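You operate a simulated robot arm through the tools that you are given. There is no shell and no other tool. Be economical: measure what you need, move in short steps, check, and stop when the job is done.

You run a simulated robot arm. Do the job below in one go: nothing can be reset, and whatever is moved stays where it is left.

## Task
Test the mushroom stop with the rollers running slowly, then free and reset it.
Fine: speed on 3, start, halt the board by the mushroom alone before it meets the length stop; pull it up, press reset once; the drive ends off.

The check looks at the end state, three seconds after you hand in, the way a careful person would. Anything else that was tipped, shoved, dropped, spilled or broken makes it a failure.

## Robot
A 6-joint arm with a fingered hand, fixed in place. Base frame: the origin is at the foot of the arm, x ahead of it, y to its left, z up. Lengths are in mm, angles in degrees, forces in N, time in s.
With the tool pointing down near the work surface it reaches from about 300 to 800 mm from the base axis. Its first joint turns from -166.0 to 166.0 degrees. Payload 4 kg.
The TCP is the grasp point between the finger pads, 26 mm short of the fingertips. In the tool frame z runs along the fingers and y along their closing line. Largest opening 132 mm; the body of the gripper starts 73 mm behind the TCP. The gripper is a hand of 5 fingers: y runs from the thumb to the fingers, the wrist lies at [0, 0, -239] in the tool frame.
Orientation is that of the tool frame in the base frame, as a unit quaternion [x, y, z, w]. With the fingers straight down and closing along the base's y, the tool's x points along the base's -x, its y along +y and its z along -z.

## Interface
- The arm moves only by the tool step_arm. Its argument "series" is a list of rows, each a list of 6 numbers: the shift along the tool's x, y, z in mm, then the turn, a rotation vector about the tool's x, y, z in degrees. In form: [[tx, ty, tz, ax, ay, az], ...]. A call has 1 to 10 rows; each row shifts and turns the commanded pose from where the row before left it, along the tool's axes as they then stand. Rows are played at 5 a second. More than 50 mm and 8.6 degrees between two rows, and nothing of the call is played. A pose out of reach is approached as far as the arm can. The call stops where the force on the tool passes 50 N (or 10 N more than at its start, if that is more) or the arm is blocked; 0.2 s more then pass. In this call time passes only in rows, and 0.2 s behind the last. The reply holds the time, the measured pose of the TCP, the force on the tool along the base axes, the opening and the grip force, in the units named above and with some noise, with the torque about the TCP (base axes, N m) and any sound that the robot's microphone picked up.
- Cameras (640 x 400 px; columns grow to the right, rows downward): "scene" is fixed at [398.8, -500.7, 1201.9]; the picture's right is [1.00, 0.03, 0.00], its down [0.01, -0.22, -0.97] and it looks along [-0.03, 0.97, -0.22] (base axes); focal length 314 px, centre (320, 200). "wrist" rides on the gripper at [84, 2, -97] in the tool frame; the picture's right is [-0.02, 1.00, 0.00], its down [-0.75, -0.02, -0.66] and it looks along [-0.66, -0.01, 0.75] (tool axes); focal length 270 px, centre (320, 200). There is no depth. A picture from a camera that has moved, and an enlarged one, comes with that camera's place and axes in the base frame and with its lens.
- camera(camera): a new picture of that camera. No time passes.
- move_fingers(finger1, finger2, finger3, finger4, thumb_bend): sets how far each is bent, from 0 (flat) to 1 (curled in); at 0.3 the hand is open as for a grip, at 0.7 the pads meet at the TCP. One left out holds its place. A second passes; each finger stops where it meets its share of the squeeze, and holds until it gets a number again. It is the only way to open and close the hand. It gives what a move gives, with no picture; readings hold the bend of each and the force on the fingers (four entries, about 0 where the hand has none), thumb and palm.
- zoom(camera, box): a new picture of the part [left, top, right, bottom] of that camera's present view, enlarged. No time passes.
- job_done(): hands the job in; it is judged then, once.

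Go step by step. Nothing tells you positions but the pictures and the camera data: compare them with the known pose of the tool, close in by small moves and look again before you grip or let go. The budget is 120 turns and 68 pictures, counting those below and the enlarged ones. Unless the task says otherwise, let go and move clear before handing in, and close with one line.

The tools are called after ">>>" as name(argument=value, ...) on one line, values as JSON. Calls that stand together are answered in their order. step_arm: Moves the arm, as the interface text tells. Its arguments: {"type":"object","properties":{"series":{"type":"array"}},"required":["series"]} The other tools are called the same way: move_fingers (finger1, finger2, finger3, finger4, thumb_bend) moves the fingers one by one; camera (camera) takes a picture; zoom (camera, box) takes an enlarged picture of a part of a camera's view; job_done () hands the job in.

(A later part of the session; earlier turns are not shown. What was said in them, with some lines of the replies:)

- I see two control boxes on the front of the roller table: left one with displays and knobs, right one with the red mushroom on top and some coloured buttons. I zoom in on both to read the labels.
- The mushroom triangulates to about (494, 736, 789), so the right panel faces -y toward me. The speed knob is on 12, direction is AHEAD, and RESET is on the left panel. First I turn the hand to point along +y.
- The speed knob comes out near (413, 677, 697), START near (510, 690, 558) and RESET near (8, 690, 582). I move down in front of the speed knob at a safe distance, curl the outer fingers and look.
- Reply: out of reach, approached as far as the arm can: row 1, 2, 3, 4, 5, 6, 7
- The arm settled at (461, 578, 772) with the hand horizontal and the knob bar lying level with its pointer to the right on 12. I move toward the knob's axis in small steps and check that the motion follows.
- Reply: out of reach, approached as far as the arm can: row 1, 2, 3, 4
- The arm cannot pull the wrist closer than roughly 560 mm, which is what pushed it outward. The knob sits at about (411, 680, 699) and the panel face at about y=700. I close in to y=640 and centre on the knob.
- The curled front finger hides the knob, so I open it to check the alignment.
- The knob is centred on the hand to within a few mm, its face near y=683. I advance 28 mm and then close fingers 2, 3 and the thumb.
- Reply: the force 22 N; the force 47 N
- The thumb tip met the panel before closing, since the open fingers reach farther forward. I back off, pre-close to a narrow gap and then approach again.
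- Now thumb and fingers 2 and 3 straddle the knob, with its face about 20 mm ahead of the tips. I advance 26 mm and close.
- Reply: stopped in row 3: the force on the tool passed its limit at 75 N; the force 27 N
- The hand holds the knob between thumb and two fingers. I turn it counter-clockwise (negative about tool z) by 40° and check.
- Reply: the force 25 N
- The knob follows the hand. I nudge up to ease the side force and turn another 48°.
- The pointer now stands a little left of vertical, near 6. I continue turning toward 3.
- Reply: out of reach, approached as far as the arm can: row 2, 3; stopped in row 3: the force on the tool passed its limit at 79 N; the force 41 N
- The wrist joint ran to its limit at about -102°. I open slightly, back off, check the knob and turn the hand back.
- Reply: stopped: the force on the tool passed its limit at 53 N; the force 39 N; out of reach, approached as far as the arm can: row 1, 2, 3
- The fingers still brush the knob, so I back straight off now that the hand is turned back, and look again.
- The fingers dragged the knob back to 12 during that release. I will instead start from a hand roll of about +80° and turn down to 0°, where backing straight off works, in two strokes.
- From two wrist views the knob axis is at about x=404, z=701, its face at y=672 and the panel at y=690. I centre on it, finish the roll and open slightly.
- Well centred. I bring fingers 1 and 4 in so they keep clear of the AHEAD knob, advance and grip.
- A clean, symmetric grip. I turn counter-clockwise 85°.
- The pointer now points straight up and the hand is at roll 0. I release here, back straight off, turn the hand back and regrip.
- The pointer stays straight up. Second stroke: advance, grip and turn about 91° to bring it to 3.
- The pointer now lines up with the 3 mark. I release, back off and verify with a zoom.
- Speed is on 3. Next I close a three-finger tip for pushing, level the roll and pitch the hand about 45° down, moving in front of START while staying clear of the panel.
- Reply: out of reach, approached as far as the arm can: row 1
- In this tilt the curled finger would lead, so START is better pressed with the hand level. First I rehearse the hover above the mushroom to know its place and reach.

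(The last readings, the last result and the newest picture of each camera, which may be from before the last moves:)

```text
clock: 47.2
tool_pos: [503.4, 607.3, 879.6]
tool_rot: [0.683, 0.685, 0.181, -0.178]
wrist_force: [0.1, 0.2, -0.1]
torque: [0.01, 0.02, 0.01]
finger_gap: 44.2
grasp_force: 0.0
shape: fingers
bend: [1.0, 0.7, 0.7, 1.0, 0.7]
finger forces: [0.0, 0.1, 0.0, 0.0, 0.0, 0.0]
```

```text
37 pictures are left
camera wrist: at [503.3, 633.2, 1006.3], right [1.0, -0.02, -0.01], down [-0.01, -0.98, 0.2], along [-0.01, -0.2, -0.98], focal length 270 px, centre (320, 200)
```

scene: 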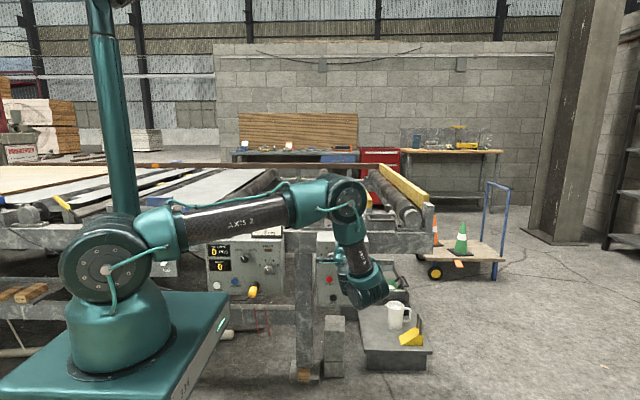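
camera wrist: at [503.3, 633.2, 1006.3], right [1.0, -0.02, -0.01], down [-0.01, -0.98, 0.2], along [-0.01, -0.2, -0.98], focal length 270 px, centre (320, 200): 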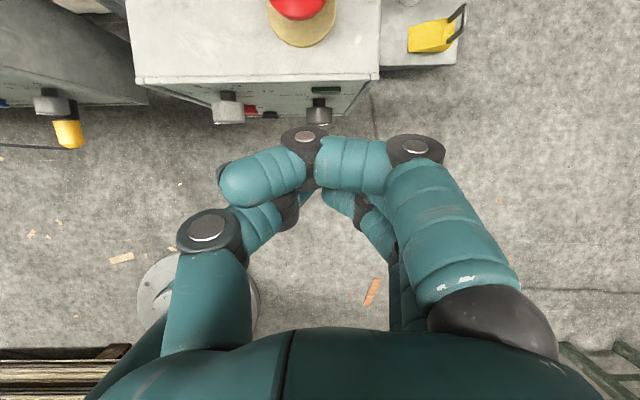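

The mushroom is at about (489, 730), head near z=800. I move the tip over it, still about 25 mm above, to confirm reach and aim.

>>> step_arm(series=[[23.5, -3.5, 19.3, 0, 0, 0], [23.5, -3.5, 19.3, 0, 0, 0], [23.5, -3.5, 19.3, 0, 0, 0], [23.5, -3.5, 19.3, 0, 0, 0]])

>>> camera(camera="wrist")

>>> zoom(camera="scene", box=[270, 160, 430, 260])

```text
clock: 48.2
tool_pos: [490.3, 728.2, 859.8]
tool_rot: [0.683, 0.684, 0.181, -0.18]
wrist_force: [-0.1, 0.0, 0.2]
torque: [-0.02, -0.01, -0.01]
finger_gap: 44.3
grasp_force: 0.0
shape: fingers
bend: [1.0, 0.7, 0.7, 1.0, 0.7]
finger forces: [0.0, 0.0, 0.1, 0.0, 0.0, 0.1]
```

```text
36 pictures are left
camera wrist: at [489.5, 753.5, 986.0], right [1.0, -0.02, -0.01], down [-0.01, -0.98, 0.2], along [-0.01, -0.2, -0.98], focal length 270 px, centre (320, 200)
```

wrist: 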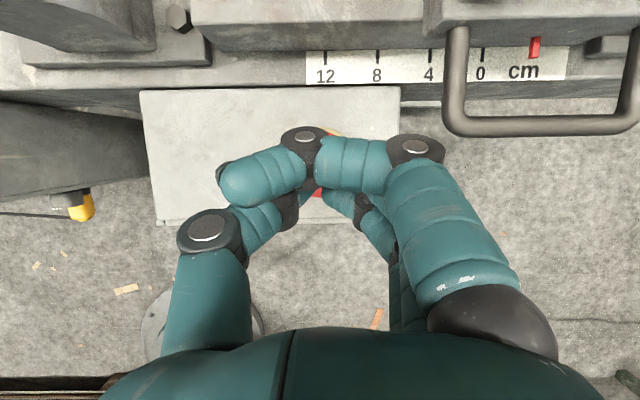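

```text
4.00 times, centred on (350, 210) of scene
camera zoom: at [398.8, -500.7, 1201.9], right [1.0, 0.03, 0.0], down [0.01, -0.22, -0.97], along [-0.03, 0.97, -0.22], focal length 1257 px, centre (200, 160)
```

zoom: 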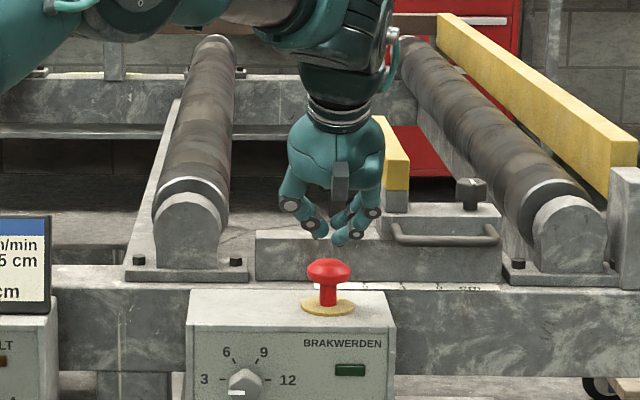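

The hover is reachable and the tip is right above the mushroom head. I retrace, level the hand and go down in front of START.

>>> step_arm(series=[[-31.3, 0, -25.7, 0, 0, 0], [-31.3, 0, -25.7, 0, 0, 0], [-31.4, 0, -25.6, 0, 0, 0], [0, 0, 0, 0, 7.5, 0], [0, 0, 0, 0, 7.5, 0], [0, 0, 0, 0, 7.5, 0], [0, 0, 0, 0, 7.5, 0], [0, 0, 0, 0, 7.5, 0], [0, 0, 0, 0, 7.5, 0], [0, 0, 0, 0, 7.5, 0]])

>>> step_arm(series=[[0, 0, 0, 0, 7.5, 0], [-40, 1, 0, 0, 0, 0], [-40, 1, 0, 0, 0, 0], [-40, 1, 0, 0, 0, 0], [-40, 1, 0, 0, 0, 0], [-40, 1, 0, 0, 0, 0], [-40, 1, 0, 0, 0, 0], [-40, 1, 0, 0, 0, 0]])

>>> camera(camera="wrist")

```text
clock: 50.4
tool_pos: [488.5, 607.3, 881.1]
tool_rot: [0.531, 0.533, 0.466, -0.465]
wrist_force: [0.2, -0.1, 1.1]
torque: [0.0, 0.0, -0.03]
finger_gap: 44.3
grasp_force: 0.1
shape: fingers
bend: [1.0, 0.7, 0.7, 1.0, 0.7]
finger forces: [0.0, 0.1, 0.0, 0.1, 0.1, 0.1]
```

```text
clock: 52.2
tool_pos: [494.8, 606.1, 600.4]
tool_rot: [0.499, 0.504, 0.498, -0.499]
wrist_force: [-0.5, 0.5, -0.5]
torque: [-0.01, 0.02, -0.02]
finger_gap: 44.4
grasp_force: 0.0
shape: fingers
bend: [1.0, 0.7, 0.7, 1.0, 0.7]
finger forces: [0.0, 0.0, 0.0, 0.0, 0.0, 0.0]
```

```text
34 pictures are left
camera wrist: at [494.3, 509.6, 686.2], right [1.0, 0.0, -0.02], down [-0.01, -0.66, -0.75], along [-0.01, 0.75, -0.66], focal length 270 px, centre (320, 200)
```

wrist: 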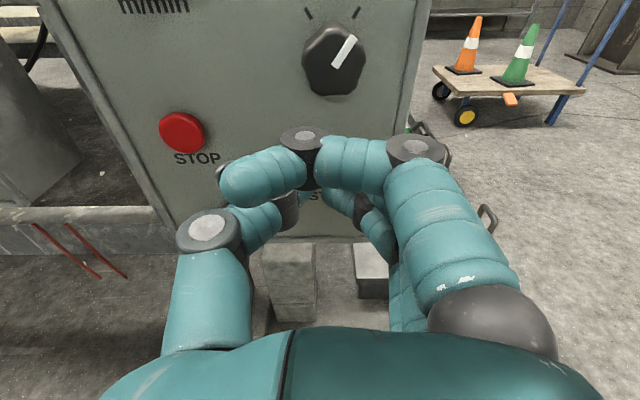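

I lower to START's height and open the front finger briefly to verify the aim.

>>> step_arm(series=[[-22, 3, 7, 0, 0, 0], [-22, 2.5, 7, 0, 0, 0]])

>>> move_fingers(finger1=0.4)

>>> camera(camera="wrist")

```text
clock: 52.8
tool_pos: [501.0, 619.2, 557.6]
tool_rot: [0.5, 0.503, 0.499, -0.498]
wrist_force: [0.0, 0.1, 0.4]
torque: [-0.03, -0.01, 0.01]
finger_gap: 44.5
grasp_force: 0.1
shape: fingers
bend: [1.0, 0.7, 0.7, 1.0, 0.7]
finger forces: [0.0, 0.0, 0.0, 0.1, 0.0, 0.0]
```

```text
clock: 53.8
tool_pos: [500.9, 619.4, 557.7]
tool_rot: [0.5, 0.502, 0.499, -0.498]
wrist_force: [-0.7, 0.6, 0.4]
torque: [-0.01, -0.01, -0.01]
finger_gap: 61.3
grasp_force: 0.0
shape: fingers
bend: [0.4, 0.7, 0.7, 1.0, 0.7]
finger forces: [0.0, 0.0, 0.0, 0.0, 0.1, 0.0]
```

```text
33 pictures are left
camera wrist: at [500.8, 523.1, 642.6], right [1.0, 0.0, -0.02], down [-0.01, -0.66, -0.75], along [-0.01, 0.75, -0.66], focal length 270 px, centre (320, 200)
```

wrist: 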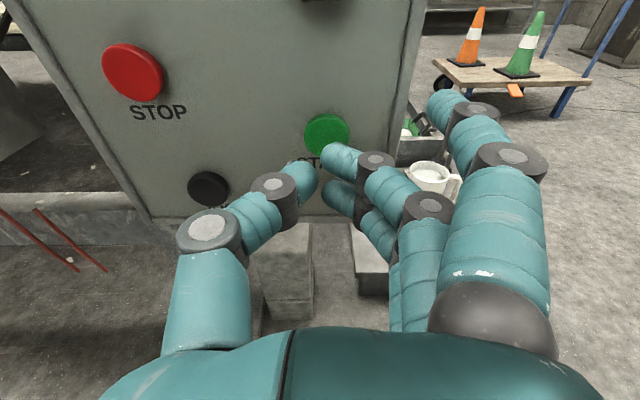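

The aim is right within 3 mm. I curl finger 1 back, nudge and close in to just short of the button.

>>> move_fingers(finger1=1)

>>> step_arm(series=[[2, 1, 12, 0, 0, 0], [1, 1, 12, 0, 0, 0]])

>>> zoom(camera="scene", box=[0, 120, 450, 300])

```text
clock: 54.8
tool_pos: [501.4, 619.6, 557.0]
tool_rot: [0.5, 0.503, 0.499, -0.498]
wrist_force: [0.0, 0.4, 0.4]
torque: [0.02, 0.03, 0.02]
finger_gap: 44.0
grasp_force: 0.0
shape: fingers
bend: [1.0, 0.7, 0.7, 1.0, 0.7]
finger forces: [0.0, 0.0, 0.1, 0.1, 0.1, 0.1]
```

```text
clock: 55.4
tool_pos: [502.2, 644.1, 559.5]
tool_rot: [0.5, 0.503, 0.498, -0.499]
wrist_force: [0.0, 1.1, -0.1]
torque: [0.0, 0.01, -0.01]
finger_gap: 44.1
grasp_force: 0.0
shape: fingers
bend: [1.0, 0.7, 0.7, 1.0, 0.7]
finger forces: [0.0, 0.1, 0.1, 0.0, 0.1, 0.0]
```

```text
1.42 times, centred on (225, 210) of scene
camera zoom: at [398.8, -500.7, 1201.9], right [1.0, 0.03, 0.0], down [0.01, -0.22, -0.97], along [-0.03, 0.97, -0.22], focal length 447 px, centre (455, 186)
```

zoom: 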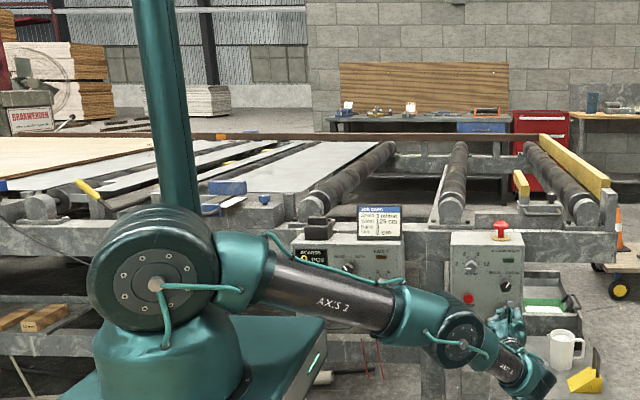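

The board waits far left, over a metre from the stop, so there are about 20 s at slow speed. I press START.

>>> step_arm(series=[[0, 0, 5, 0, 0, 0], [0, 0, 4, 0, 0, 0], [0, 0, 4, 0, 0, 0]])

>>> zoom(camera="scene", box=[0, 120, 450, 300])

```text
clock: 56.2
tool_pos: [503.3, 655.7, 558.4]
tool_rot: [0.501, 0.503, 0.499, -0.498]
wrist_force: [-1.3, -3.4, 0.8]
torque: [0.01, 0.03, -0.01]
finger_gap: 44.4
grasp_force: 2.2
shape: fingers
bend: [1.0, 0.7, 0.7, 1.0, 0.7]
finger forces: [0.1, 1.8, 1.0, 0.1, 1.3, 0.1]
heard: click
```

```text
1.42 times, centred on (225, 210) of scene
camera zoom: at [398.8, -500.7, 1201.9], right [1.0, 0.03, 0.0], down [0.01, -0.22, -0.97], along [-0.03, 0.97, -0.22], focal length 447 px, centre (455, 186)
```

zoom: 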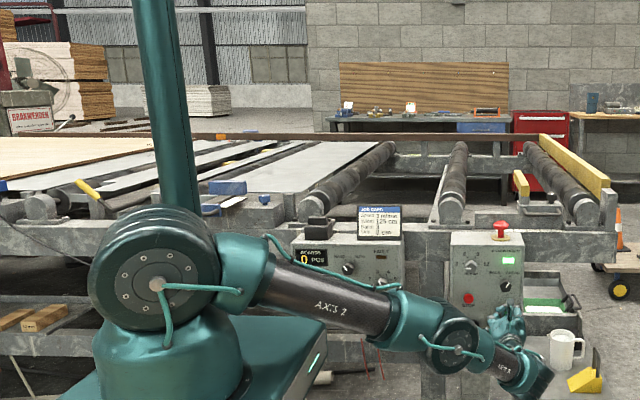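

Click heard and the green drive lamp is lit. I withdraw and rise to the mushroom hover.

>>> step_arm(series=[[0, 0, -49, 0, 0, 0], [46, -2, 0, 0, 0, 0], [46, -2, 0, 0, 0, 0], [46, -2, 0, 0, 0, 0], [46, -2, 0, 0, 0, 0], [46, -2, 0, 0, 0, 0], [46, -2, 0, 0, 0, 0], [46, -1, 0, 0, 0, 0], [0, 0, 0, 0, -8.5, 0], [0, 0, 0, 0, -8.5, 0]])

>>> step_arm(series=[[0, 0, 0, 0, -8.5, 0], [0, 0, 0, 0, -8.5, 0], [0, 0, 0, 0, -8.5, 0], [0, 0, 0, 0, -8.5, 0], [0, 0, 0, 0, -8.5, 0]])

>>> zoom(camera="scene", box=[0, 120, 450, 300])

```text
clock: 58.4
tool_pos: [489.5, 610.5, 881.0]
tool_rot: [0.569, 0.571, 0.419, -0.418]
wrist_force: [-0.7, -0.2, 0.1]
torque: [0.03, 0.02, 0.0]
finger_gap: 44.6
grasp_force: 0.1
shape: fingers
bend: [1.0, 0.7, 0.7, 1.0, 0.7]
finger forces: [0.0, 0.0, 0.1, 0.0, 0.1, 0.1]
```

```text
clock: 59.6
tool_pos: [490.5, 610.7, 881.8]
tool_rot: [0.682, 0.684, 0.184, -0.182]
wrist_force: [-0.8, -0.2, -0.6]
torque: [-0.01, -0.03, 0.0]
finger_gap: 44.2
grasp_force: 0.1
shape: fingers
bend: [1.0, 0.7, 0.7, 1.0, 0.7]
finger forces: [0.0, 0.0, 0.1, 0.0, 0.1, 0.0]
```

```text
1.42 times, centred on (225, 210) of scene
camera zoom: at [398.8, -500.7, 1201.9], right [1.0, 0.03, 0.0], down [0.01, -0.22, -0.97], along [-0.03, 0.97, -0.22], focal length 447 px, centre (455, 186)
```

zoom: 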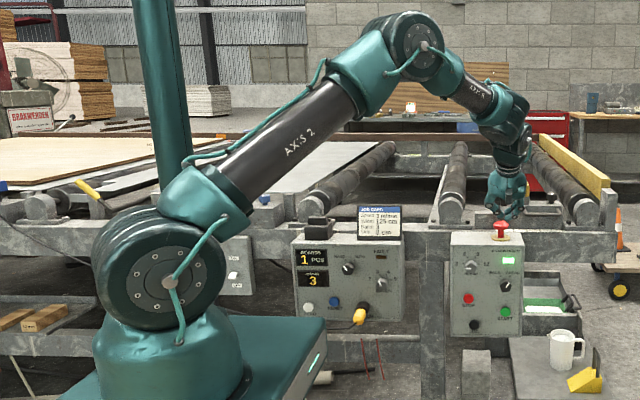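

The board is moving at 3 m/min with plenty of room. I go over the mushroom and press it down.

>>> step_arm(series=[[30, 0, 26, 0, 0, 0], [30, 0, 26, 0, 0, 0], [30, 0, 25.5, 0, 0, 0], [-5, 0, 8.7, 0, 0, 0], [-5, 0, 8.7, 0, 0, 0], [-4, 0, 6.9, 0, 0, 0], [-3, 0, 5.2, 0, 0, 0]])

>>> zoom(camera="scene", box=[100, 140, 420, 300])

```text
clock: 61.2
tool_pos: [489.1, 726.7, 826.7]
tool_rot: [0.681, 0.684, 0.185, -0.183]
wrist_force: [0.9, -0.6, 2.5]
torque: [0.02, -0.04, 0.0]
finger_gap: 44.3
grasp_force: 2.0
shape: fingers
bend: [1.0, 0.7, 0.7, 1.0, 0.7]
finger forces: [0.0, 0.0, 3.2, 0.0, 0.0, 0.0]
```

```text
2.00 times, centred on (260, 220) of scene
camera zoom: at [398.8, -500.7, 1201.9], right [1.0, 0.03, 0.0], down [0.01, -0.22, -0.97], along [-0.03, 0.97, -0.22], focal length 629 px, centre (440, 160)
```

zoom: 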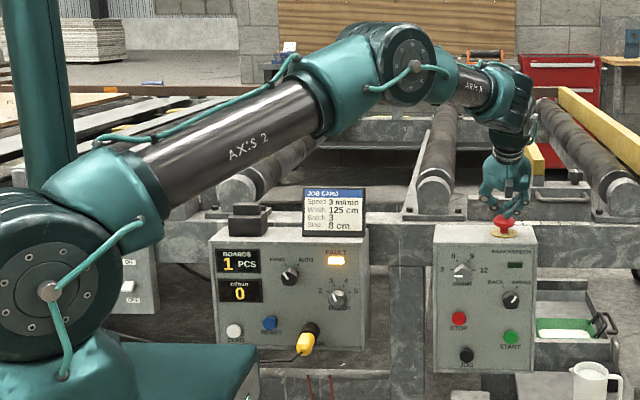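

The drive has stopped and the FAULT lamp is lit. I push a bit further to be sure that the mushroom latches.

>>> step_arm(series=[[-1.5, 0, 2.6, 0, 0, 0], [-1.5, 0, 2.6, 0, 0, 0]])

>>> zoom(camera="scene", box=[310, 200, 390, 250])

```text
clock: 61.8
tool_pos: [488.8, 728.4, 824.7]
tool_rot: [0.68, 0.684, 0.189, -0.184]
wrist_force: [6.8, 6.9, 29.0]
torque: [0.23, -0.29, 0.04]
finger_gap: 44.4
grasp_force: 13.9
shape: fingers
bend: [1.0, 0.7, 0.73, 1.0, 0.7]
finger forces: [0.0, 0.1, 28.5, 0.0, 0.0, 0.0]
```

```text
8.00 times, centred on (350, 225) of scene
camera zoom: at [398.8, -500.7, 1201.9], right [1.0, 0.03, 0.0], down [0.01, -0.22, -0.97], along [-0.03, 0.97, -0.22], focal length 2515 px, centre (80, 0)
```

zoom: 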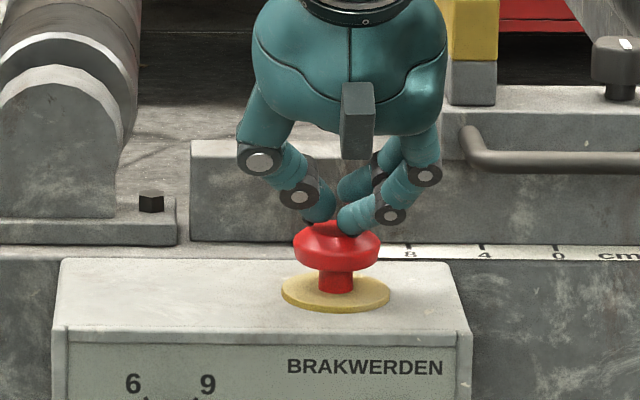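

The mushroom bottomed out firmly and stays down, drive off. I lift clear, pitch the hand steeper, open it and look before gripping the head.

>>> step_arm(series=[[15, 0, -26, 0, 0, 0], [20, 0, -35, 0, 0, 0], [0, 0, 0, 0, -7.5, 0], [0, 0, 0, 0, -7.5, 0]])

>>> move_fingers(finger1=0.45, finger2=0.45, finger3=0.45, finger4=0.45, thumb_bend=0.45)

>>> camera(camera="wrist")

>>> zoom(camera="scene", box=[300, 180, 400, 250])

```text
clock: 62.8
tool_pos: [495.1, 691.8, 881.9]
tool_rot: [0.7, 0.702, 0.093, -0.091]
wrist_force: [-0.5, 0.3, 0.5]
torque: [0.02, 0.0, 0.01]
finger_gap: 44.3
grasp_force: 0.0
shape: fingers
bend: [1.0, 0.7, 0.7, 1.0, 0.7]
finger forces: [0.1, 0.0, 0.1, 0.1, 0.0, 0.0]
out of reach, approached as far as the arm can: row 4
```

```text
clock: 63.8
tool_pos: [496.5, 691.1, 882.2]
tool_rot: [0.7, 0.702, 0.094, -0.091]
wrist_force: [-0.7, -0.1, 0.5]
torque: [-0.01, 0.01, 0.03]
finger_gap: 90.0
grasp_force: 0.0
shape: fingers
bend: [0.45, 0.45, 0.45, 0.45, 0.45]
finger forces: [0.0, 0.1, 0.0, 0.1, 0.1, 0.0]
```

```text
27 pictures are left
camera wrist: at [496.3, 747.5, 997.9], right [1.0, -0.02, 0.0], down [-0.01, -0.9, 0.44], along [-0.01, -0.44, -0.9], focal length 270 px, centre (320, 200)
```

wrist: 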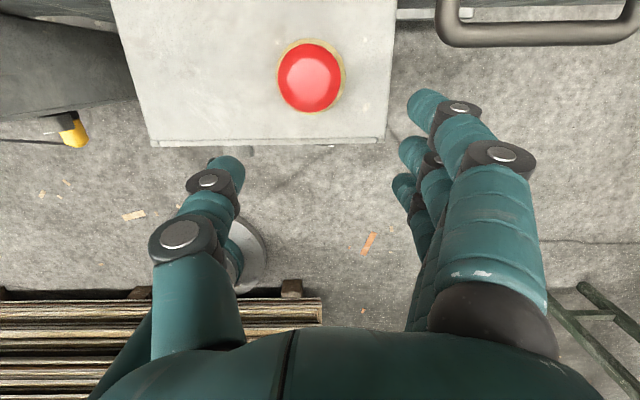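

```text
5.71 times, centred on (350, 215) of scene
camera zoom: at [398.8, -500.7, 1201.9], right [1.0, 0.03, 0.0], down [0.01, -0.22, -0.97], along [-0.03, 0.97, -0.22], focal length 1796 px, centre (149, 114)
```

zoom: 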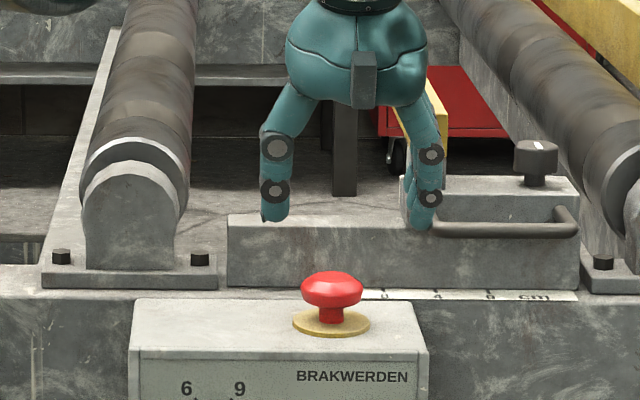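

The pressed head is at about (489, 742), top near z=797. I curl the outer fingers out of the way and move the open pinch to straddle it just above.

>>> move_fingers(finger1=1, finger4=1)

>>> step_arm(series=[[16, -3.5, 26, 0, 0, 0], [15.6, -3.5, 26, 0, 0, 0]])

>>> camera(camera="wrist")

>>> zoom(camera="scene", box=[300, 180, 400, 250])

```text
clock: 64.8
tool_pos: [497.1, 691.2, 881.5]
tool_rot: [0.7, 0.702, 0.094, -0.092]
wrist_force: [-0.8, 0.3, -0.5]
torque: [0.02, 0.02, -0.02]
finger_gap: 55.2
grasp_force: 0.2
shape: fingers
bend: [1.0, 0.45, 0.45, 1.0, 0.45]
finger forces: [0.0, 0.1, 0.0, 0.0, 0.0, 0.0]
```

```text
clock: 65.4
tool_pos: [492.8, 706.4, 835.6]
tool_rot: [0.7, 0.702, 0.095, -0.091]
wrist_force: [-0.2, 0.9, 1.3]
torque: [-0.01, -0.02, 0.0]
finger_gap: 55.2
grasp_force: 0.1
shape: fingers
bend: [1.0, 0.45, 0.45, 1.0, 0.45]
finger forces: [0.1, 0.0, 0.1, 0.0, 0.1, 0.1]
out of reach, approached as far as the arm can: row 1, 2
```

```text
25 pictures are left
camera wrist: at [491.1, 761.5, 950.6], right [1.0, -0.02, 0.0], down [-0.02, -0.9, 0.44], along [-0.01, -0.44, -0.9], focal length 270 px, centre (320, 200)
```

wrist: 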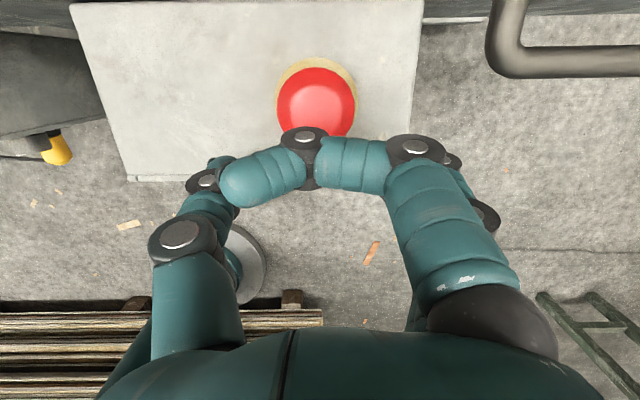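

```text
5.71 times, centred on (350, 215) of scene
camera zoom: at [398.8, -500.7, 1201.9], right [1.0, 0.03, 0.0], down [0.01, -0.22, -0.97], along [-0.03, 0.97, -0.22], focal length 1796 px, centre (149, 114)
```

zoom: 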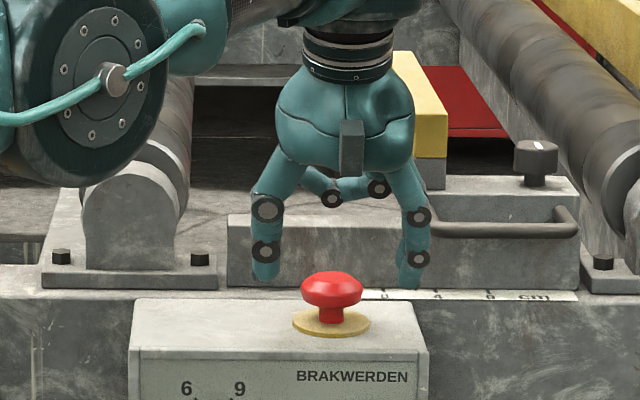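

At this pitch the arm is at its outer limit, so I return to the 60° pitch, which reached before, and move forward above the head.

>>> step_arm(series=[[0, 0, 0, 0, 7.5, 0], [0, 0, 0, 0, 7.5, 0], [11, -2, 6.2, 0, 0, 0], [11, -2, 6.2, 0, 0, 0]])

>>> camera(camera="wrist")

>>> zoom(camera="scene", box=[300, 180, 400, 250])

```text
clock: 66.4
tool_pos: [510.8, 751.3, 841.0]
tool_rot: [0.681, 0.685, 0.186, -0.183]
wrist_force: [-4.0, -1.3, 3.0]
torque: [0.07, -0.13, 0.08]
finger_gap: 54.7
grasp_force: 2.9
shape: fingers
bend: [1.0, 0.49, 0.45, 1.0, 0.45]
finger forces: [0.0, 5.2, 0.0, 0.0, 0.0, 0.0]
out of reach, approached as far as the arm can: row 1, 2, 4
```

```text
23 pictures are left
camera wrist: at [509.4, 775.1, 967.0], right [1.0, -0.01, -0.01], down [-0.01, -0.98, 0.19], along [-0.01, -0.19, -0.98], focal length 270 px, centre (320, 200)
```

wrist: 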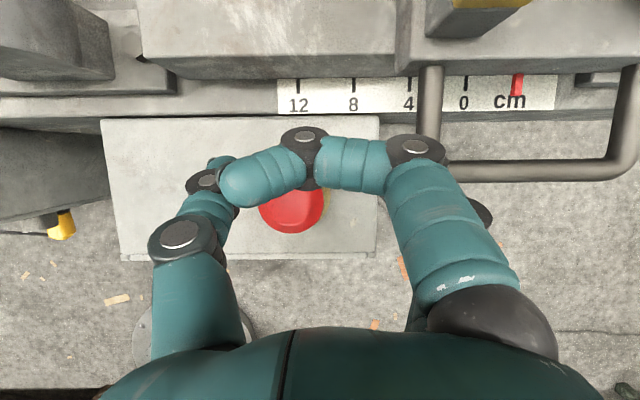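

```text
5.71 times, centred on (350, 215) of scene
camera zoom: at [398.8, -500.7, 1201.9], right [1.0, 0.03, 0.0], down [0.01, -0.22, -0.97], along [-0.03, 0.97, -0.22], focal length 1796 px, centre (149, 114)
```

zoom: 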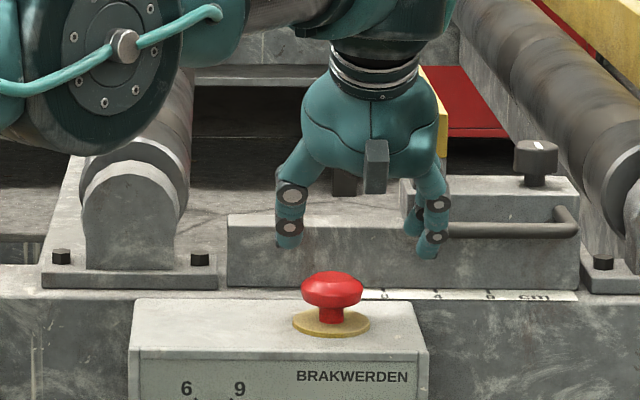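

Finger 2 touches the stop carriage's handle, since the commanded pose had run ahead. I back straight out of contact at once.

>>> step_arm(series=[[-13, 0, -7.5, 0, 0, 0], [-13, 0, -7.5, 0, 0, 0]])

>>> camera(camera="wrist")

```text
clock: 67.0
tool_pos: [509.1, 721.1, 839.4]
tool_rot: [0.682, 0.684, 0.184, -0.183]
wrist_force: [0.0, -0.5, -0.2]
torque: [0.03, -0.01, -0.01]
finger_gap: 55.2
grasp_force: 0.0
shape: fingers
bend: [1.0, 0.45, 0.45, 1.0, 0.45]
finger forces: [0.0, 0.0, 0.1, 0.0, 0.1, 0.1]
```

```text
21 pictures are left
camera wrist: at [509.3, 744.4, 965.7], right [1.0, -0.01, -0.01], down [-0.01, -0.98, 0.19], along [-0.01, -0.19, -0.98], focal length 270 px, centre (320, 200)
```

wrist: 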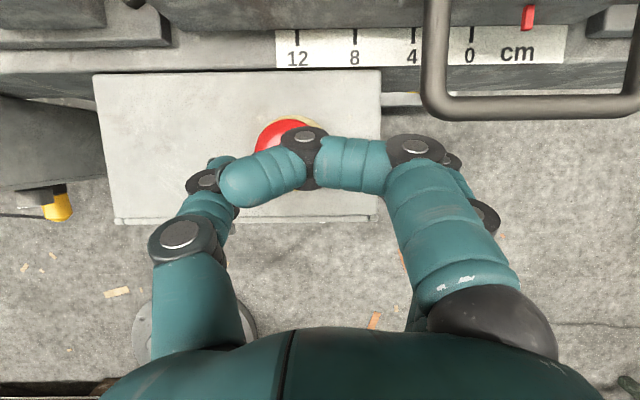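

The carriage has not moved (pointer and scale spacing match the earlier view). I shift left over the mushroom and check.

>>> step_arm(series=[[0, -10, 0, 0, 0, 0], [4, -10, 2.5, 0, 0, 0], [4.5, 0, 2.5, 0, 0, 0]])

>>> move_fingers(finger1=0.5)

>>> camera(camera="wrist")

```text
clock: 67.8
tool_pos: [489.9, 729.9, 840.1]
tool_rot: [0.681, 0.684, 0.184, -0.183]
wrist_force: [0.3, -0.2, 0.7]
torque: [0.01, -0.01, -0.01]
finger_gap: 54.9
grasp_force: 0.1
shape: fingers
bend: [1.0, 0.45, 0.45, 1.0, 0.45]
finger forces: [0.1, 0.0, 0.0, 0.1, 0.1, 0.0]
```

```text
clock: 68.8
tool_pos: [489.3, 730.4, 839.3]
tool_rot: [0.681, 0.684, 0.184, -0.184]
wrist_force: [-0.1, -0.2, 0.3]
torque: [0.01, 0.01, 0.01]
finger_gap: 82.5
grasp_force: 0.0
shape: fingers
bend: [0.5, 0.45, 0.45, 1.0, 0.45]
finger forces: [0.0, 0.0, 0.0, 0.0, 0.0, 0.1]
```

```text
20 pictures are left
camera wrist: at [489.3, 754.4, 965.1], right [1.0, -0.01, -0.01], down [-0.01, -0.98, 0.19], along [-0.01, -0.19, -0.98], focal length 270 px, centre (320, 200)
```

wrist: 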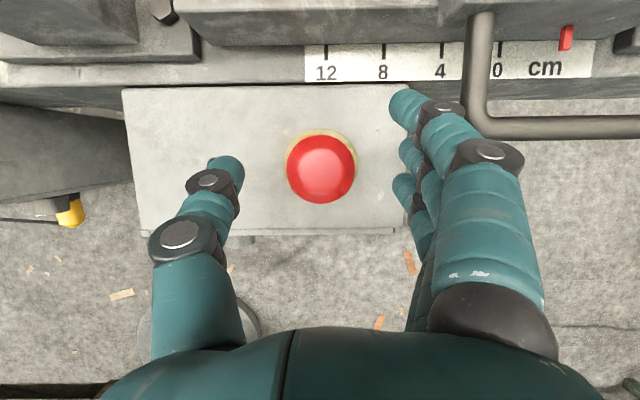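

The head is centred between thumb and fingers. I descend straight 38 mm and close fingers 2, 3 and the thumb under the rim.

>>> step_arm(series=[[-5, 0, 8.7, 0, 0, 0], [-5, 0, 8.7, 0, 0, 0], [-5, 0, 8.7, 0, 0, 0], [-4, 0, 6.9, 0, 0, 0]])

>>> move_fingers(finger2=0.8, finger3=0.8, thumb_bend=0.8)

>>> camera(camera="wrist")

>>> zoom(camera="scene", box=[300, 180, 400, 250])

```text
clock: 69.8
tool_pos: [491.2, 730.6, 800.7]
tool_rot: [0.682, 0.684, 0.185, -0.183]
wrist_force: [-0.4, 0.2, 0.0]
torque: [0.01, 0.0, 0.02]
finger_gap: 82.1
grasp_force: 0.1
shape: fingers
bend: [0.5, 0.45, 0.45, 1.0, 0.45]
finger forces: [0.1, 0.0, 0.0, 0.0, 0.0, 0.0]
```

```text
clock: 70.8
tool_pos: [490.0, 730.9, 799.8]
tool_rot: [0.681, 0.685, 0.184, -0.183]
wrist_force: [-10.0, 6.5, -3.5]
torque: [0.12, 0.13, -0.01]
finger_gap: 62.4
grasp_force: 24.0
shape: fingers
bend: [0.5, 0.6, 0.61, 1.0, 0.64]
finger forces: [0.0, 9.8, 8.5, 0.0, 30.1, 0.1]
```

```text
19 pictures are left
camera wrist: at [489.0, 755.1, 926.9], right [1.0, -0.01, -0.01], down [-0.01, -0.98, 0.19], along [-0.01, -0.19, -0.98], focal length 270 px, centre (320, 200)
```

wrist: 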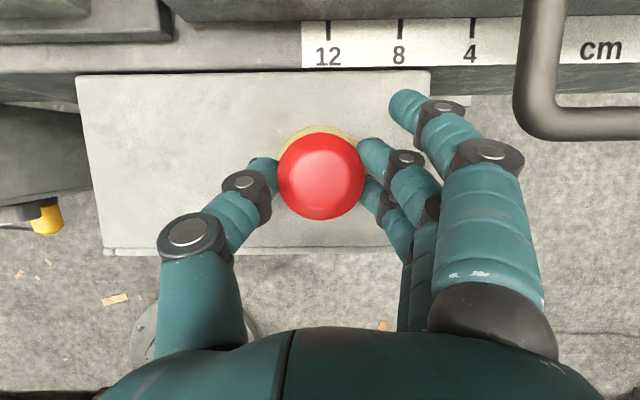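

```text
5.71 times, centred on (350, 215) of scene
camera zoom: at [398.8, -500.7, 1201.9], right [1.0, 0.03, 0.0], down [0.01, -0.22, -0.97], along [-0.03, 0.97, -0.22], focal length 1796 px, centre (149, 114)
```

zoom: 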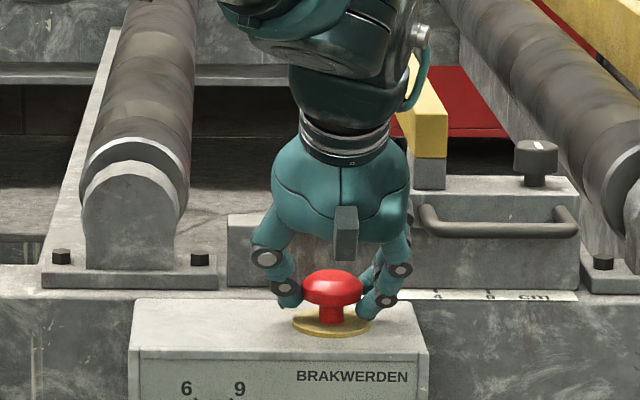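

A good grip with the tips under the rim. I pull straight up in small steps.

>>> step_arm(series=[[1.5, 0, -2.6, 0, 0, 0], [1.5, 0, -2.6, 0, 0, 0], [1.5, 0, -2.6, 0, 0, 0]])

>>> zoom(camera="scene", box=[300, 180, 400, 250])

```text
clock: 71.6
tool_pos: [490.0, 730.3, 811.2]
tool_rot: [0.681, 0.685, 0.185, -0.183]
wrist_force: [-13.4, 8.0, 2.0]
torque: [0.19, 0.23, -0.01]
finger_gap: 63.2
grasp_force: 24.2
shape: fingers
bend: [0.5, 0.61, 0.61, 1.0, 0.64]
finger forces: [0.0, 9.4, 7.6, 0.1, 31.2, 0.1]
```

```text
5.71 times, centred on (350, 215) of scene
camera zoom: at [398.8, -500.7, 1201.9], right [1.0, 0.03, 0.0], down [0.01, -0.22, -0.97], along [-0.03, 0.97, -0.22], focal length 1796 px, centre (149, 114)
```

zoom: 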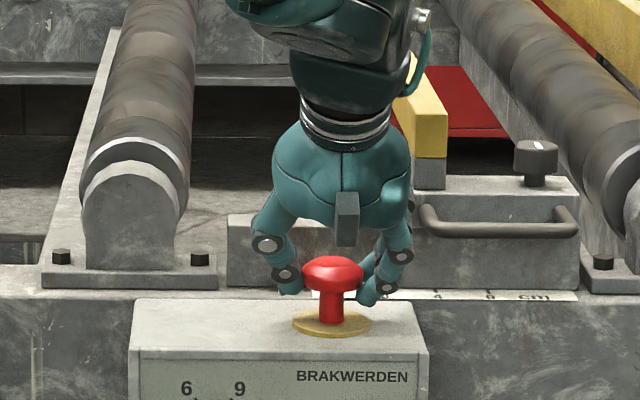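

The head is back at its original height (top row matches the first view). I open and lift clear.

>>> move_fingers(finger2=0.45, finger3=0.45, thumb_bend=0.45)

>>> step_arm(series=[[9, 0, -15.6, 0, 0, 0], [15, 0, -26, 0, 0, 0], [-15, 0, -26, 0, 0, 0], [-25, 0, -14, 0, 0, 0], [-25, 0, -14, 0, 0, 0]])

>>> zoom(camera="scene", box=[190, 160, 390, 300])

```text
clock: 72.6
tool_pos: [491.1, 730.0, 809.3]
tool_rot: [0.681, 0.685, 0.184, -0.183]
wrist_force: [-0.4, -0.4, -0.4]
torque: [0.0, -0.02, -0.01]
finger_gap: 82.1
grasp_force: 0.0
shape: fingers
bend: [0.5, 0.45, 0.45, 1.0, 0.45]
finger forces: [0.0, 0.1, 0.1, 0.0, 0.0, 0.1]
```

```text
clock: 73.8
tool_pos: [490.6, 647.5, 871.4]
tool_rot: [0.681, 0.684, 0.185, -0.183]
wrist_force: [0.5, 0.0, 0.0]
torque: [0.03, 0.0, 0.0]
finger_gap: 82.2
grasp_force: 0.0
shape: fingers
bend: [0.5, 0.45, 0.45, 1.0, 0.45]
finger forces: [0.0, 0.1, 0.0, 0.1, 0.1, 0.0]
```

```text
2.86 times, centred on (290, 230) of scene
camera zoom: at [398.8, -500.7, 1201.9], right [1.0, 0.03, 0.0], down [0.01, -0.22, -0.97], along [-0.03, 0.97, -0.22], focal length 898 px, centre (406, 114)
```

zoom: 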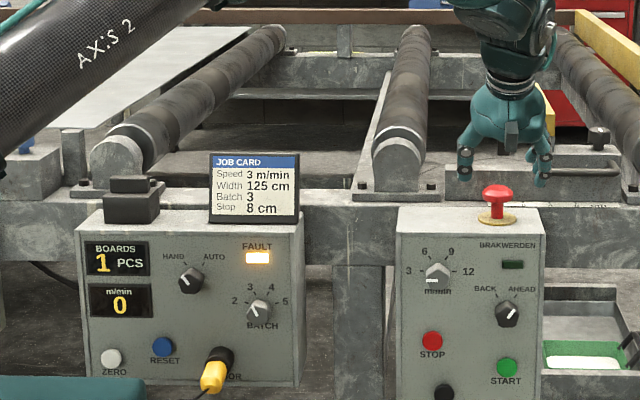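

The mushroom is up, speed 0, and FAULT remains lit awaiting RESET. I set finger 1 as a pointer, curl the rest and travel left in front of the left panel at height.

>>> move_fingers(finger1=0.7, finger2=1, finger3=1, finger4=1, thumb_bend=0.6)

>>> step_arm(series=[[-4.3, -48, -2.5, 0, 0, 0], [-4.3, -48, -2.5, 0, 0, 0], [-4.3, -48, -2.5, 0, 0, 0], [-4.3, -48, -2.5, 0, 0, 0], [-4.3, -48, -2.5, 0, 0, 0], [-4.3, -48, -2.5, 0, 0, 0], [-4.3, -48, -2.5, 0, 0, 0], [-4.3, -48, -2.5, 0, 0, 0], [-4.3, -48, -2.5, 0, 0, 0], [-4.3, -48, -2.5, 0, 0, 0]])

>>> camera(camera="wrist")

```text
clock: 74.8
tool_pos: [490.8, 647.3, 871.0]
tool_rot: [0.681, 0.685, 0.184, -0.183]
wrist_force: [0.0, -0.4, -0.3]
torque: [-0.05, 0.0, -0.03]
finger_gap: 34.0
grasp_force: 0.1
shape: fingers
bend: [0.7, 1.0, 1.0, 1.0, 0.6]
finger forces: [0.0, 0.0, 0.0, 0.1, 0.0, 0.0]
```

```text
clock: 77.0
tool_pos: [10.3, 596.3, 870.9]
tool_rot: [0.683, 0.683, 0.185, -0.181]
wrist_force: [0.9, -0.1, -0.3]
torque: [0.01, 0.0, 0.0]
finger_gap: 34.0
grasp_force: 0.1
shape: fingers
bend: [0.7, 1.0, 1.0, 1.0, 0.6]
finger forces: [0.0, 0.0, 0.1, 0.0, 0.1, 0.0]
```

```text
15 pictures are left
camera wrist: at [9.7, 620.5, 998.5], right [1.0, -0.02, -0.01], down [-0.01, -0.98, 0.19], along [-0.01, -0.19, -0.98], focal length 270 px, centre (320, 200)
```

wrist: 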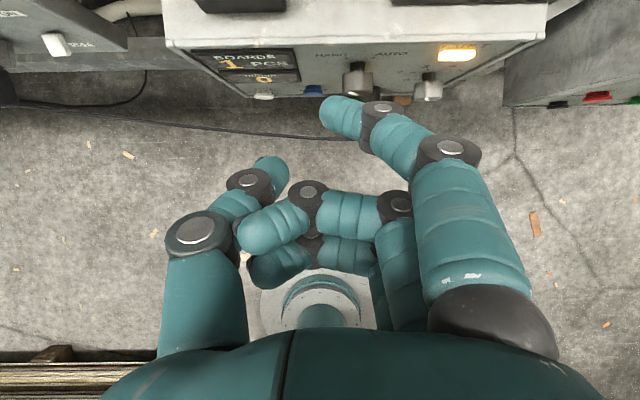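

The blue RESET button is at about (-2, 695, 584). I descend in front of it, keeping the pointer about 40 mm off the panel.

>>> step_arm(series=[[-20, -1.8, 34.6, 0, 0, 0], [-20, -1.8, 34.6, 0, 0, 0], [-20, -1.8, 34.6, 0, 0, 0], [-20, -1.8, 34.6, 0, 0, 0], [-20, -1.8, 34.6, 0, 0, 0], [-20, -1.8, 34.6, 0, 0, 0]])

>>> camera(camera="wrist")

```text
clock: 78.4
tool_pos: [-0.3, 596.1, 630.6]
tool_rot: [0.681, 0.684, 0.185, -0.183]
wrist_force: [0.6, 0.3, 0.6]
torque: [-0.03, 0.0, -0.01]
finger_gap: 33.9
grasp_force: 0.1
shape: fingers
bend: [0.7, 1.0, 1.0, 1.0, 0.6]
finger forces: [0.0, 0.0, 0.0, 0.0, 0.0, 0.0]
```

```text
14 pictures are left
camera wrist: at [-1.3, 619.6, 757.1], right [1.0, -0.01, -0.01], down [-0.01, -0.98, 0.19], along [-0.01, -0.19, -0.98], focal length 270 px, centre (320, 200)
```

wrist: 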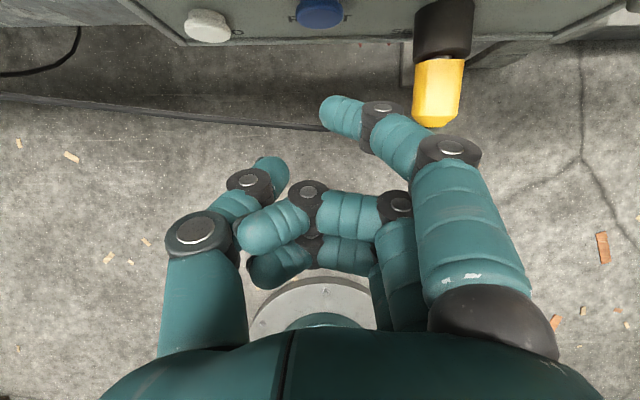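

The yellow sensor plug sticks out close to the right, so I open finger 1 a little and shift the hand left, keeping the knuckles away from the plug.

>>> step_arm(series=[[0, -17, 0, 0, 0, 0], [0, -17, 0, 0, 0, 0]])

>>> move_fingers(finger1=0.5)

>>> step_arm(series=[[-10, 0, 17.3, 0, 0, 0], [-10, 0, 17.3, 0, 0, 0]])

>>> camera(camera="wrist")

>>> zoom(camera="scene", box=[190, 200, 310, 310])

```text
clock: 79.0
tool_pos: [-33.8, 594.7, 630.9]
tool_rot: [0.682, 0.684, 0.184, -0.183]
wrist_force: [-0.3, 0.3, 0.5]
torque: [-0.01, 0.0, 0.01]
finger_gap: 34.0
grasp_force: 0.1
shape: fingers
bend: [0.7, 1.0, 1.0, 1.0, 0.6]
finger forces: [0.0, 0.0, 0.0, 0.1, 0.1, 0.0]
```

```text
clock: 80.0
tool_pos: [-33.7, 595.1, 630.9]
tool_rot: [0.682, 0.684, 0.185, -0.182]
wrist_force: [-0.6, 0.6, -0.2]
torque: [0.0, -0.05, -0.01]
finger_gap: 59.9
grasp_force: 0.0
shape: fingers
bend: [0.5, 1.0, 1.0, 1.0, 0.6]
finger forces: [0.0, 0.0, 0.0, 0.0, 0.0, 0.0]
```

```text
clock: 80.6
tool_pos: [-33.9, 595.4, 587.9]
tool_rot: [0.682, 0.684, 0.184, -0.182]
wrist_force: [-0.7, 0.4, -0.8]
torque: [-0.04, -0.01, -0.01]
finger_gap: 60.1
grasp_force: 0.1
shape: fingers
bend: [0.5, 1.0, 1.0, 1.0, 0.6]
finger forces: [0.0, 0.0, 0.1, 0.1, 0.0, 0.0]
```

```text
13 pictures are left
camera wrist: at [-34.2, 619.8, 715.8], right [1.0, -0.01, -0.01], down [-0.01, -0.98, 0.19], along [-0.01, -0.19, -0.98], focal length 270 px, centre (320, 200)
```

wrist: 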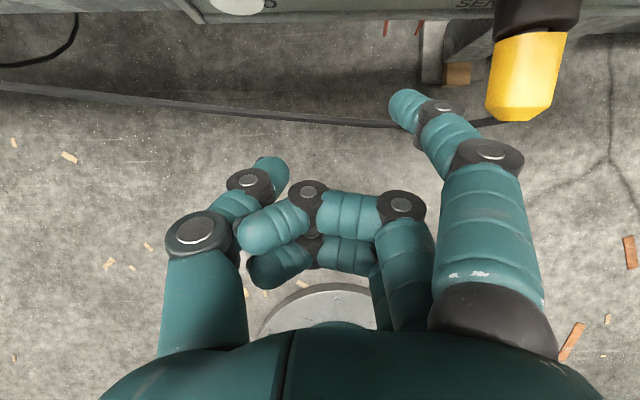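

```text
3.64 times, centred on (250, 255) of scene
camera zoom: at [398.8, -500.7, 1201.9], right [1.0, 0.03, 0.0], down [0.01, -0.22, -0.97], along [-0.03, 0.97, -0.22], focal length 1143 px, centre (574, 0)
```

zoom: 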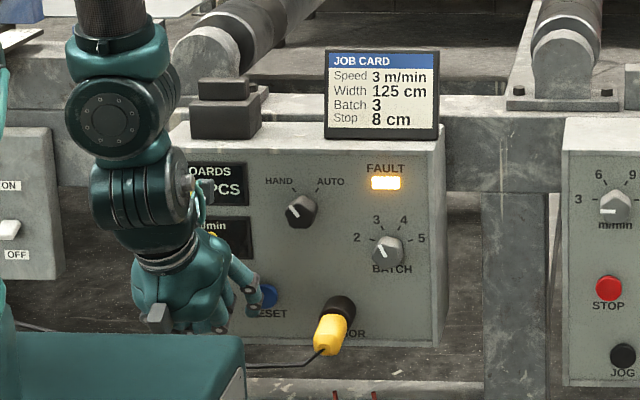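

Finger 1's tip is about 8 mm right of the button and about 55 mm short. I correct and advance 40 mm.

>>> step_arm(series=[[16.5, -4, 11.3, 0, 0, 0], [16.5, -4, 11.3, 0, 0, 0]])

>>> camera(camera="wrist")

>>> zoom(camera="scene", box=[205, 230, 285, 310])

```text
clock: 81.2
tool_pos: [-41.9, 633.1, 586.5]
tool_rot: [0.681, 0.684, 0.185, -0.183]
wrist_force: [-0.1, 0.5, -0.1]
torque: [0.0, 0.01, 0.02]
finger_gap: 60.0
grasp_force: 0.1
shape: fingers
bend: [0.5, 1.0, 1.0, 1.0, 0.6]
finger forces: [0.0, 0.0, 0.0, 0.0, 0.1, 0.0]
```

```text
11 pictures are left
camera wrist: at [-41.9, 658.3, 712.9], right [1.0, -0.01, -0.01], down [-0.01, -0.98, 0.19], along [-0.01, -0.19, -0.98], focal length 270 px, centre (320, 200)
```

wrist: 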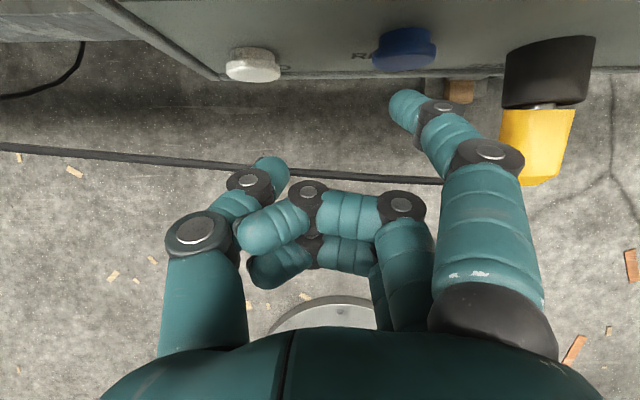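

```text
5.00 times, centred on (245, 270) of scene
camera zoom: at [398.8, -500.7, 1201.9], right [1.0, 0.03, 0.0], down [0.01, -0.22, -0.97], along [-0.03, 0.97, -0.22], focal length 1572 px, centre (695, -150)
```

zoom: 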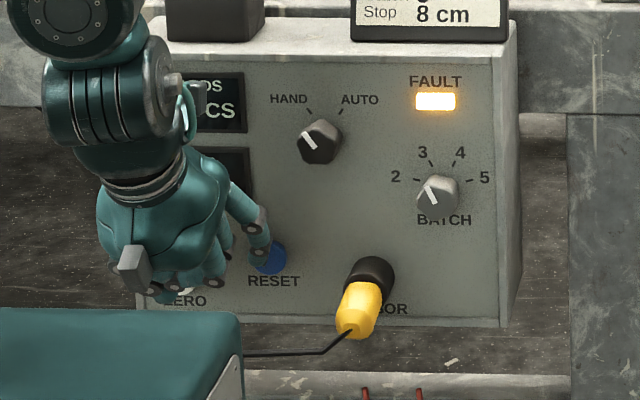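

The pointer is aligned on RESET, about 15–18 mm short. I press forward gently once.

>>> step_arm(series=[[4.33, 0, 2.5, 0, 0, 0], [4.33, 0, 2.5, 0, 0, 0], [3.46, 0, 2, 0, 0, 0], [2.6, 0, 1.5, 0, 0, 0], [1.73, 0, 1, 0, 0, 0]])

```text
clock: 82.4
tool_pos: [-41.7, 654.0, 587.3]
tool_rot: [0.681, 0.685, 0.184, -0.183]
wrist_force: [-1.4, -5.7, 0.6]
torque: [0.01, -0.04, -0.16]
finger_gap: 59.2
grasp_force: 2.2
shape: fingers
bend: [0.51, 1.0, 1.0, 1.0, 0.6]
finger forces: [5.3, 0.0, 0.0, 0.1, 0.1, 0.1]
heard: click
```

A click at 5.7 N: RESET was pressed once. I back straight off and check the lamp.

>>> step_arm(series=[[-17, 0, -10, 0, 0, 0], [-26, 0, -15, 0, 0, 0], [20, 0, -34.6, 0, 0, 0], [20, 0, -34.6, 0, 0, 0], [20, 0, -34.6, 0, 0, 0], [20, 0, -34.6, 0, 0, 0], [20, 0, -34.6, 0, 0, 0], [20, 0, -34.6, 0, 0, 0], [20, 0, -34.6, 0, 0, 0]])

>>> camera(camera="scene")

>>> zoom(camera="scene", box=[195, 160, 395, 310])

```text
clock: 84.4
tool_pos: [-42.4, 603.2, 866.9]
tool_rot: [0.682, 0.684, 0.184, -0.183]
wrist_force: [0.0, 0.1, 0.7]
torque: [0.03, 0.02, -0.02]
finger_gap: 59.9
grasp_force: 0.0
shape: fingers
bend: [0.5, 1.0, 1.0, 1.0, 0.6]
finger forces: [0.2, 0.0, 0.0, 0.0, 0.0, 0.1]
```

```text
9 pictures are left
```

scene: 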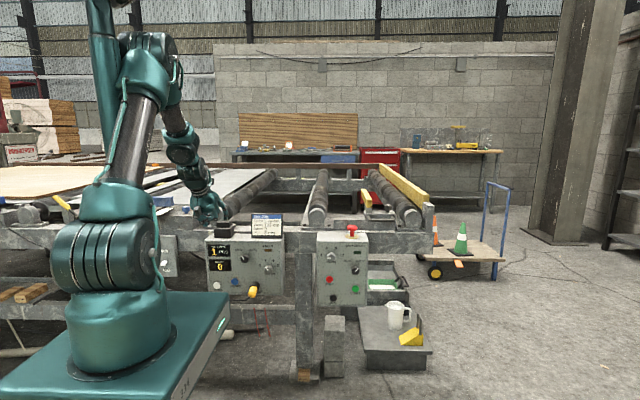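

```text
2.67 times, centred on (295, 235) of scene
camera zoom: at [398.8, -500.7, 1201.9], right [1.0, 0.03, 0.0], down [0.01, -0.22, -0.97], along [-0.03, 0.97, -0.22], focal length 838 px, centre (387, 107)
```

zoom: 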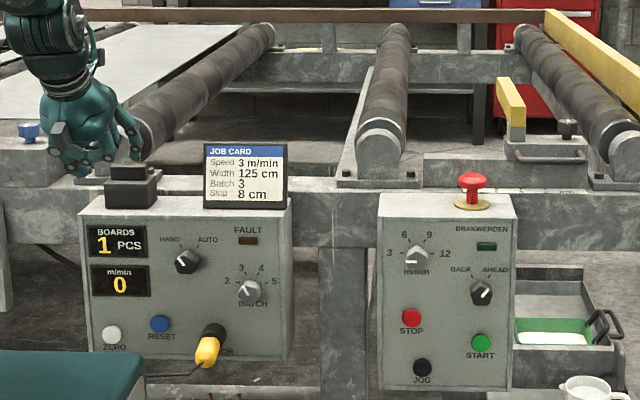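

FAULT is out, the drive lamp is off, the display reads 0 and the mushroom is up. Nothing else has moved and the hand is clear, so I hand in.

>>> job_done()

```text
The job is handed in.
```

The mushroom stop test is done: with speed on 3, the mushroom alone halted the board well short of the length stop. I then pulled it up and pressed RESET once, and the drive is off.
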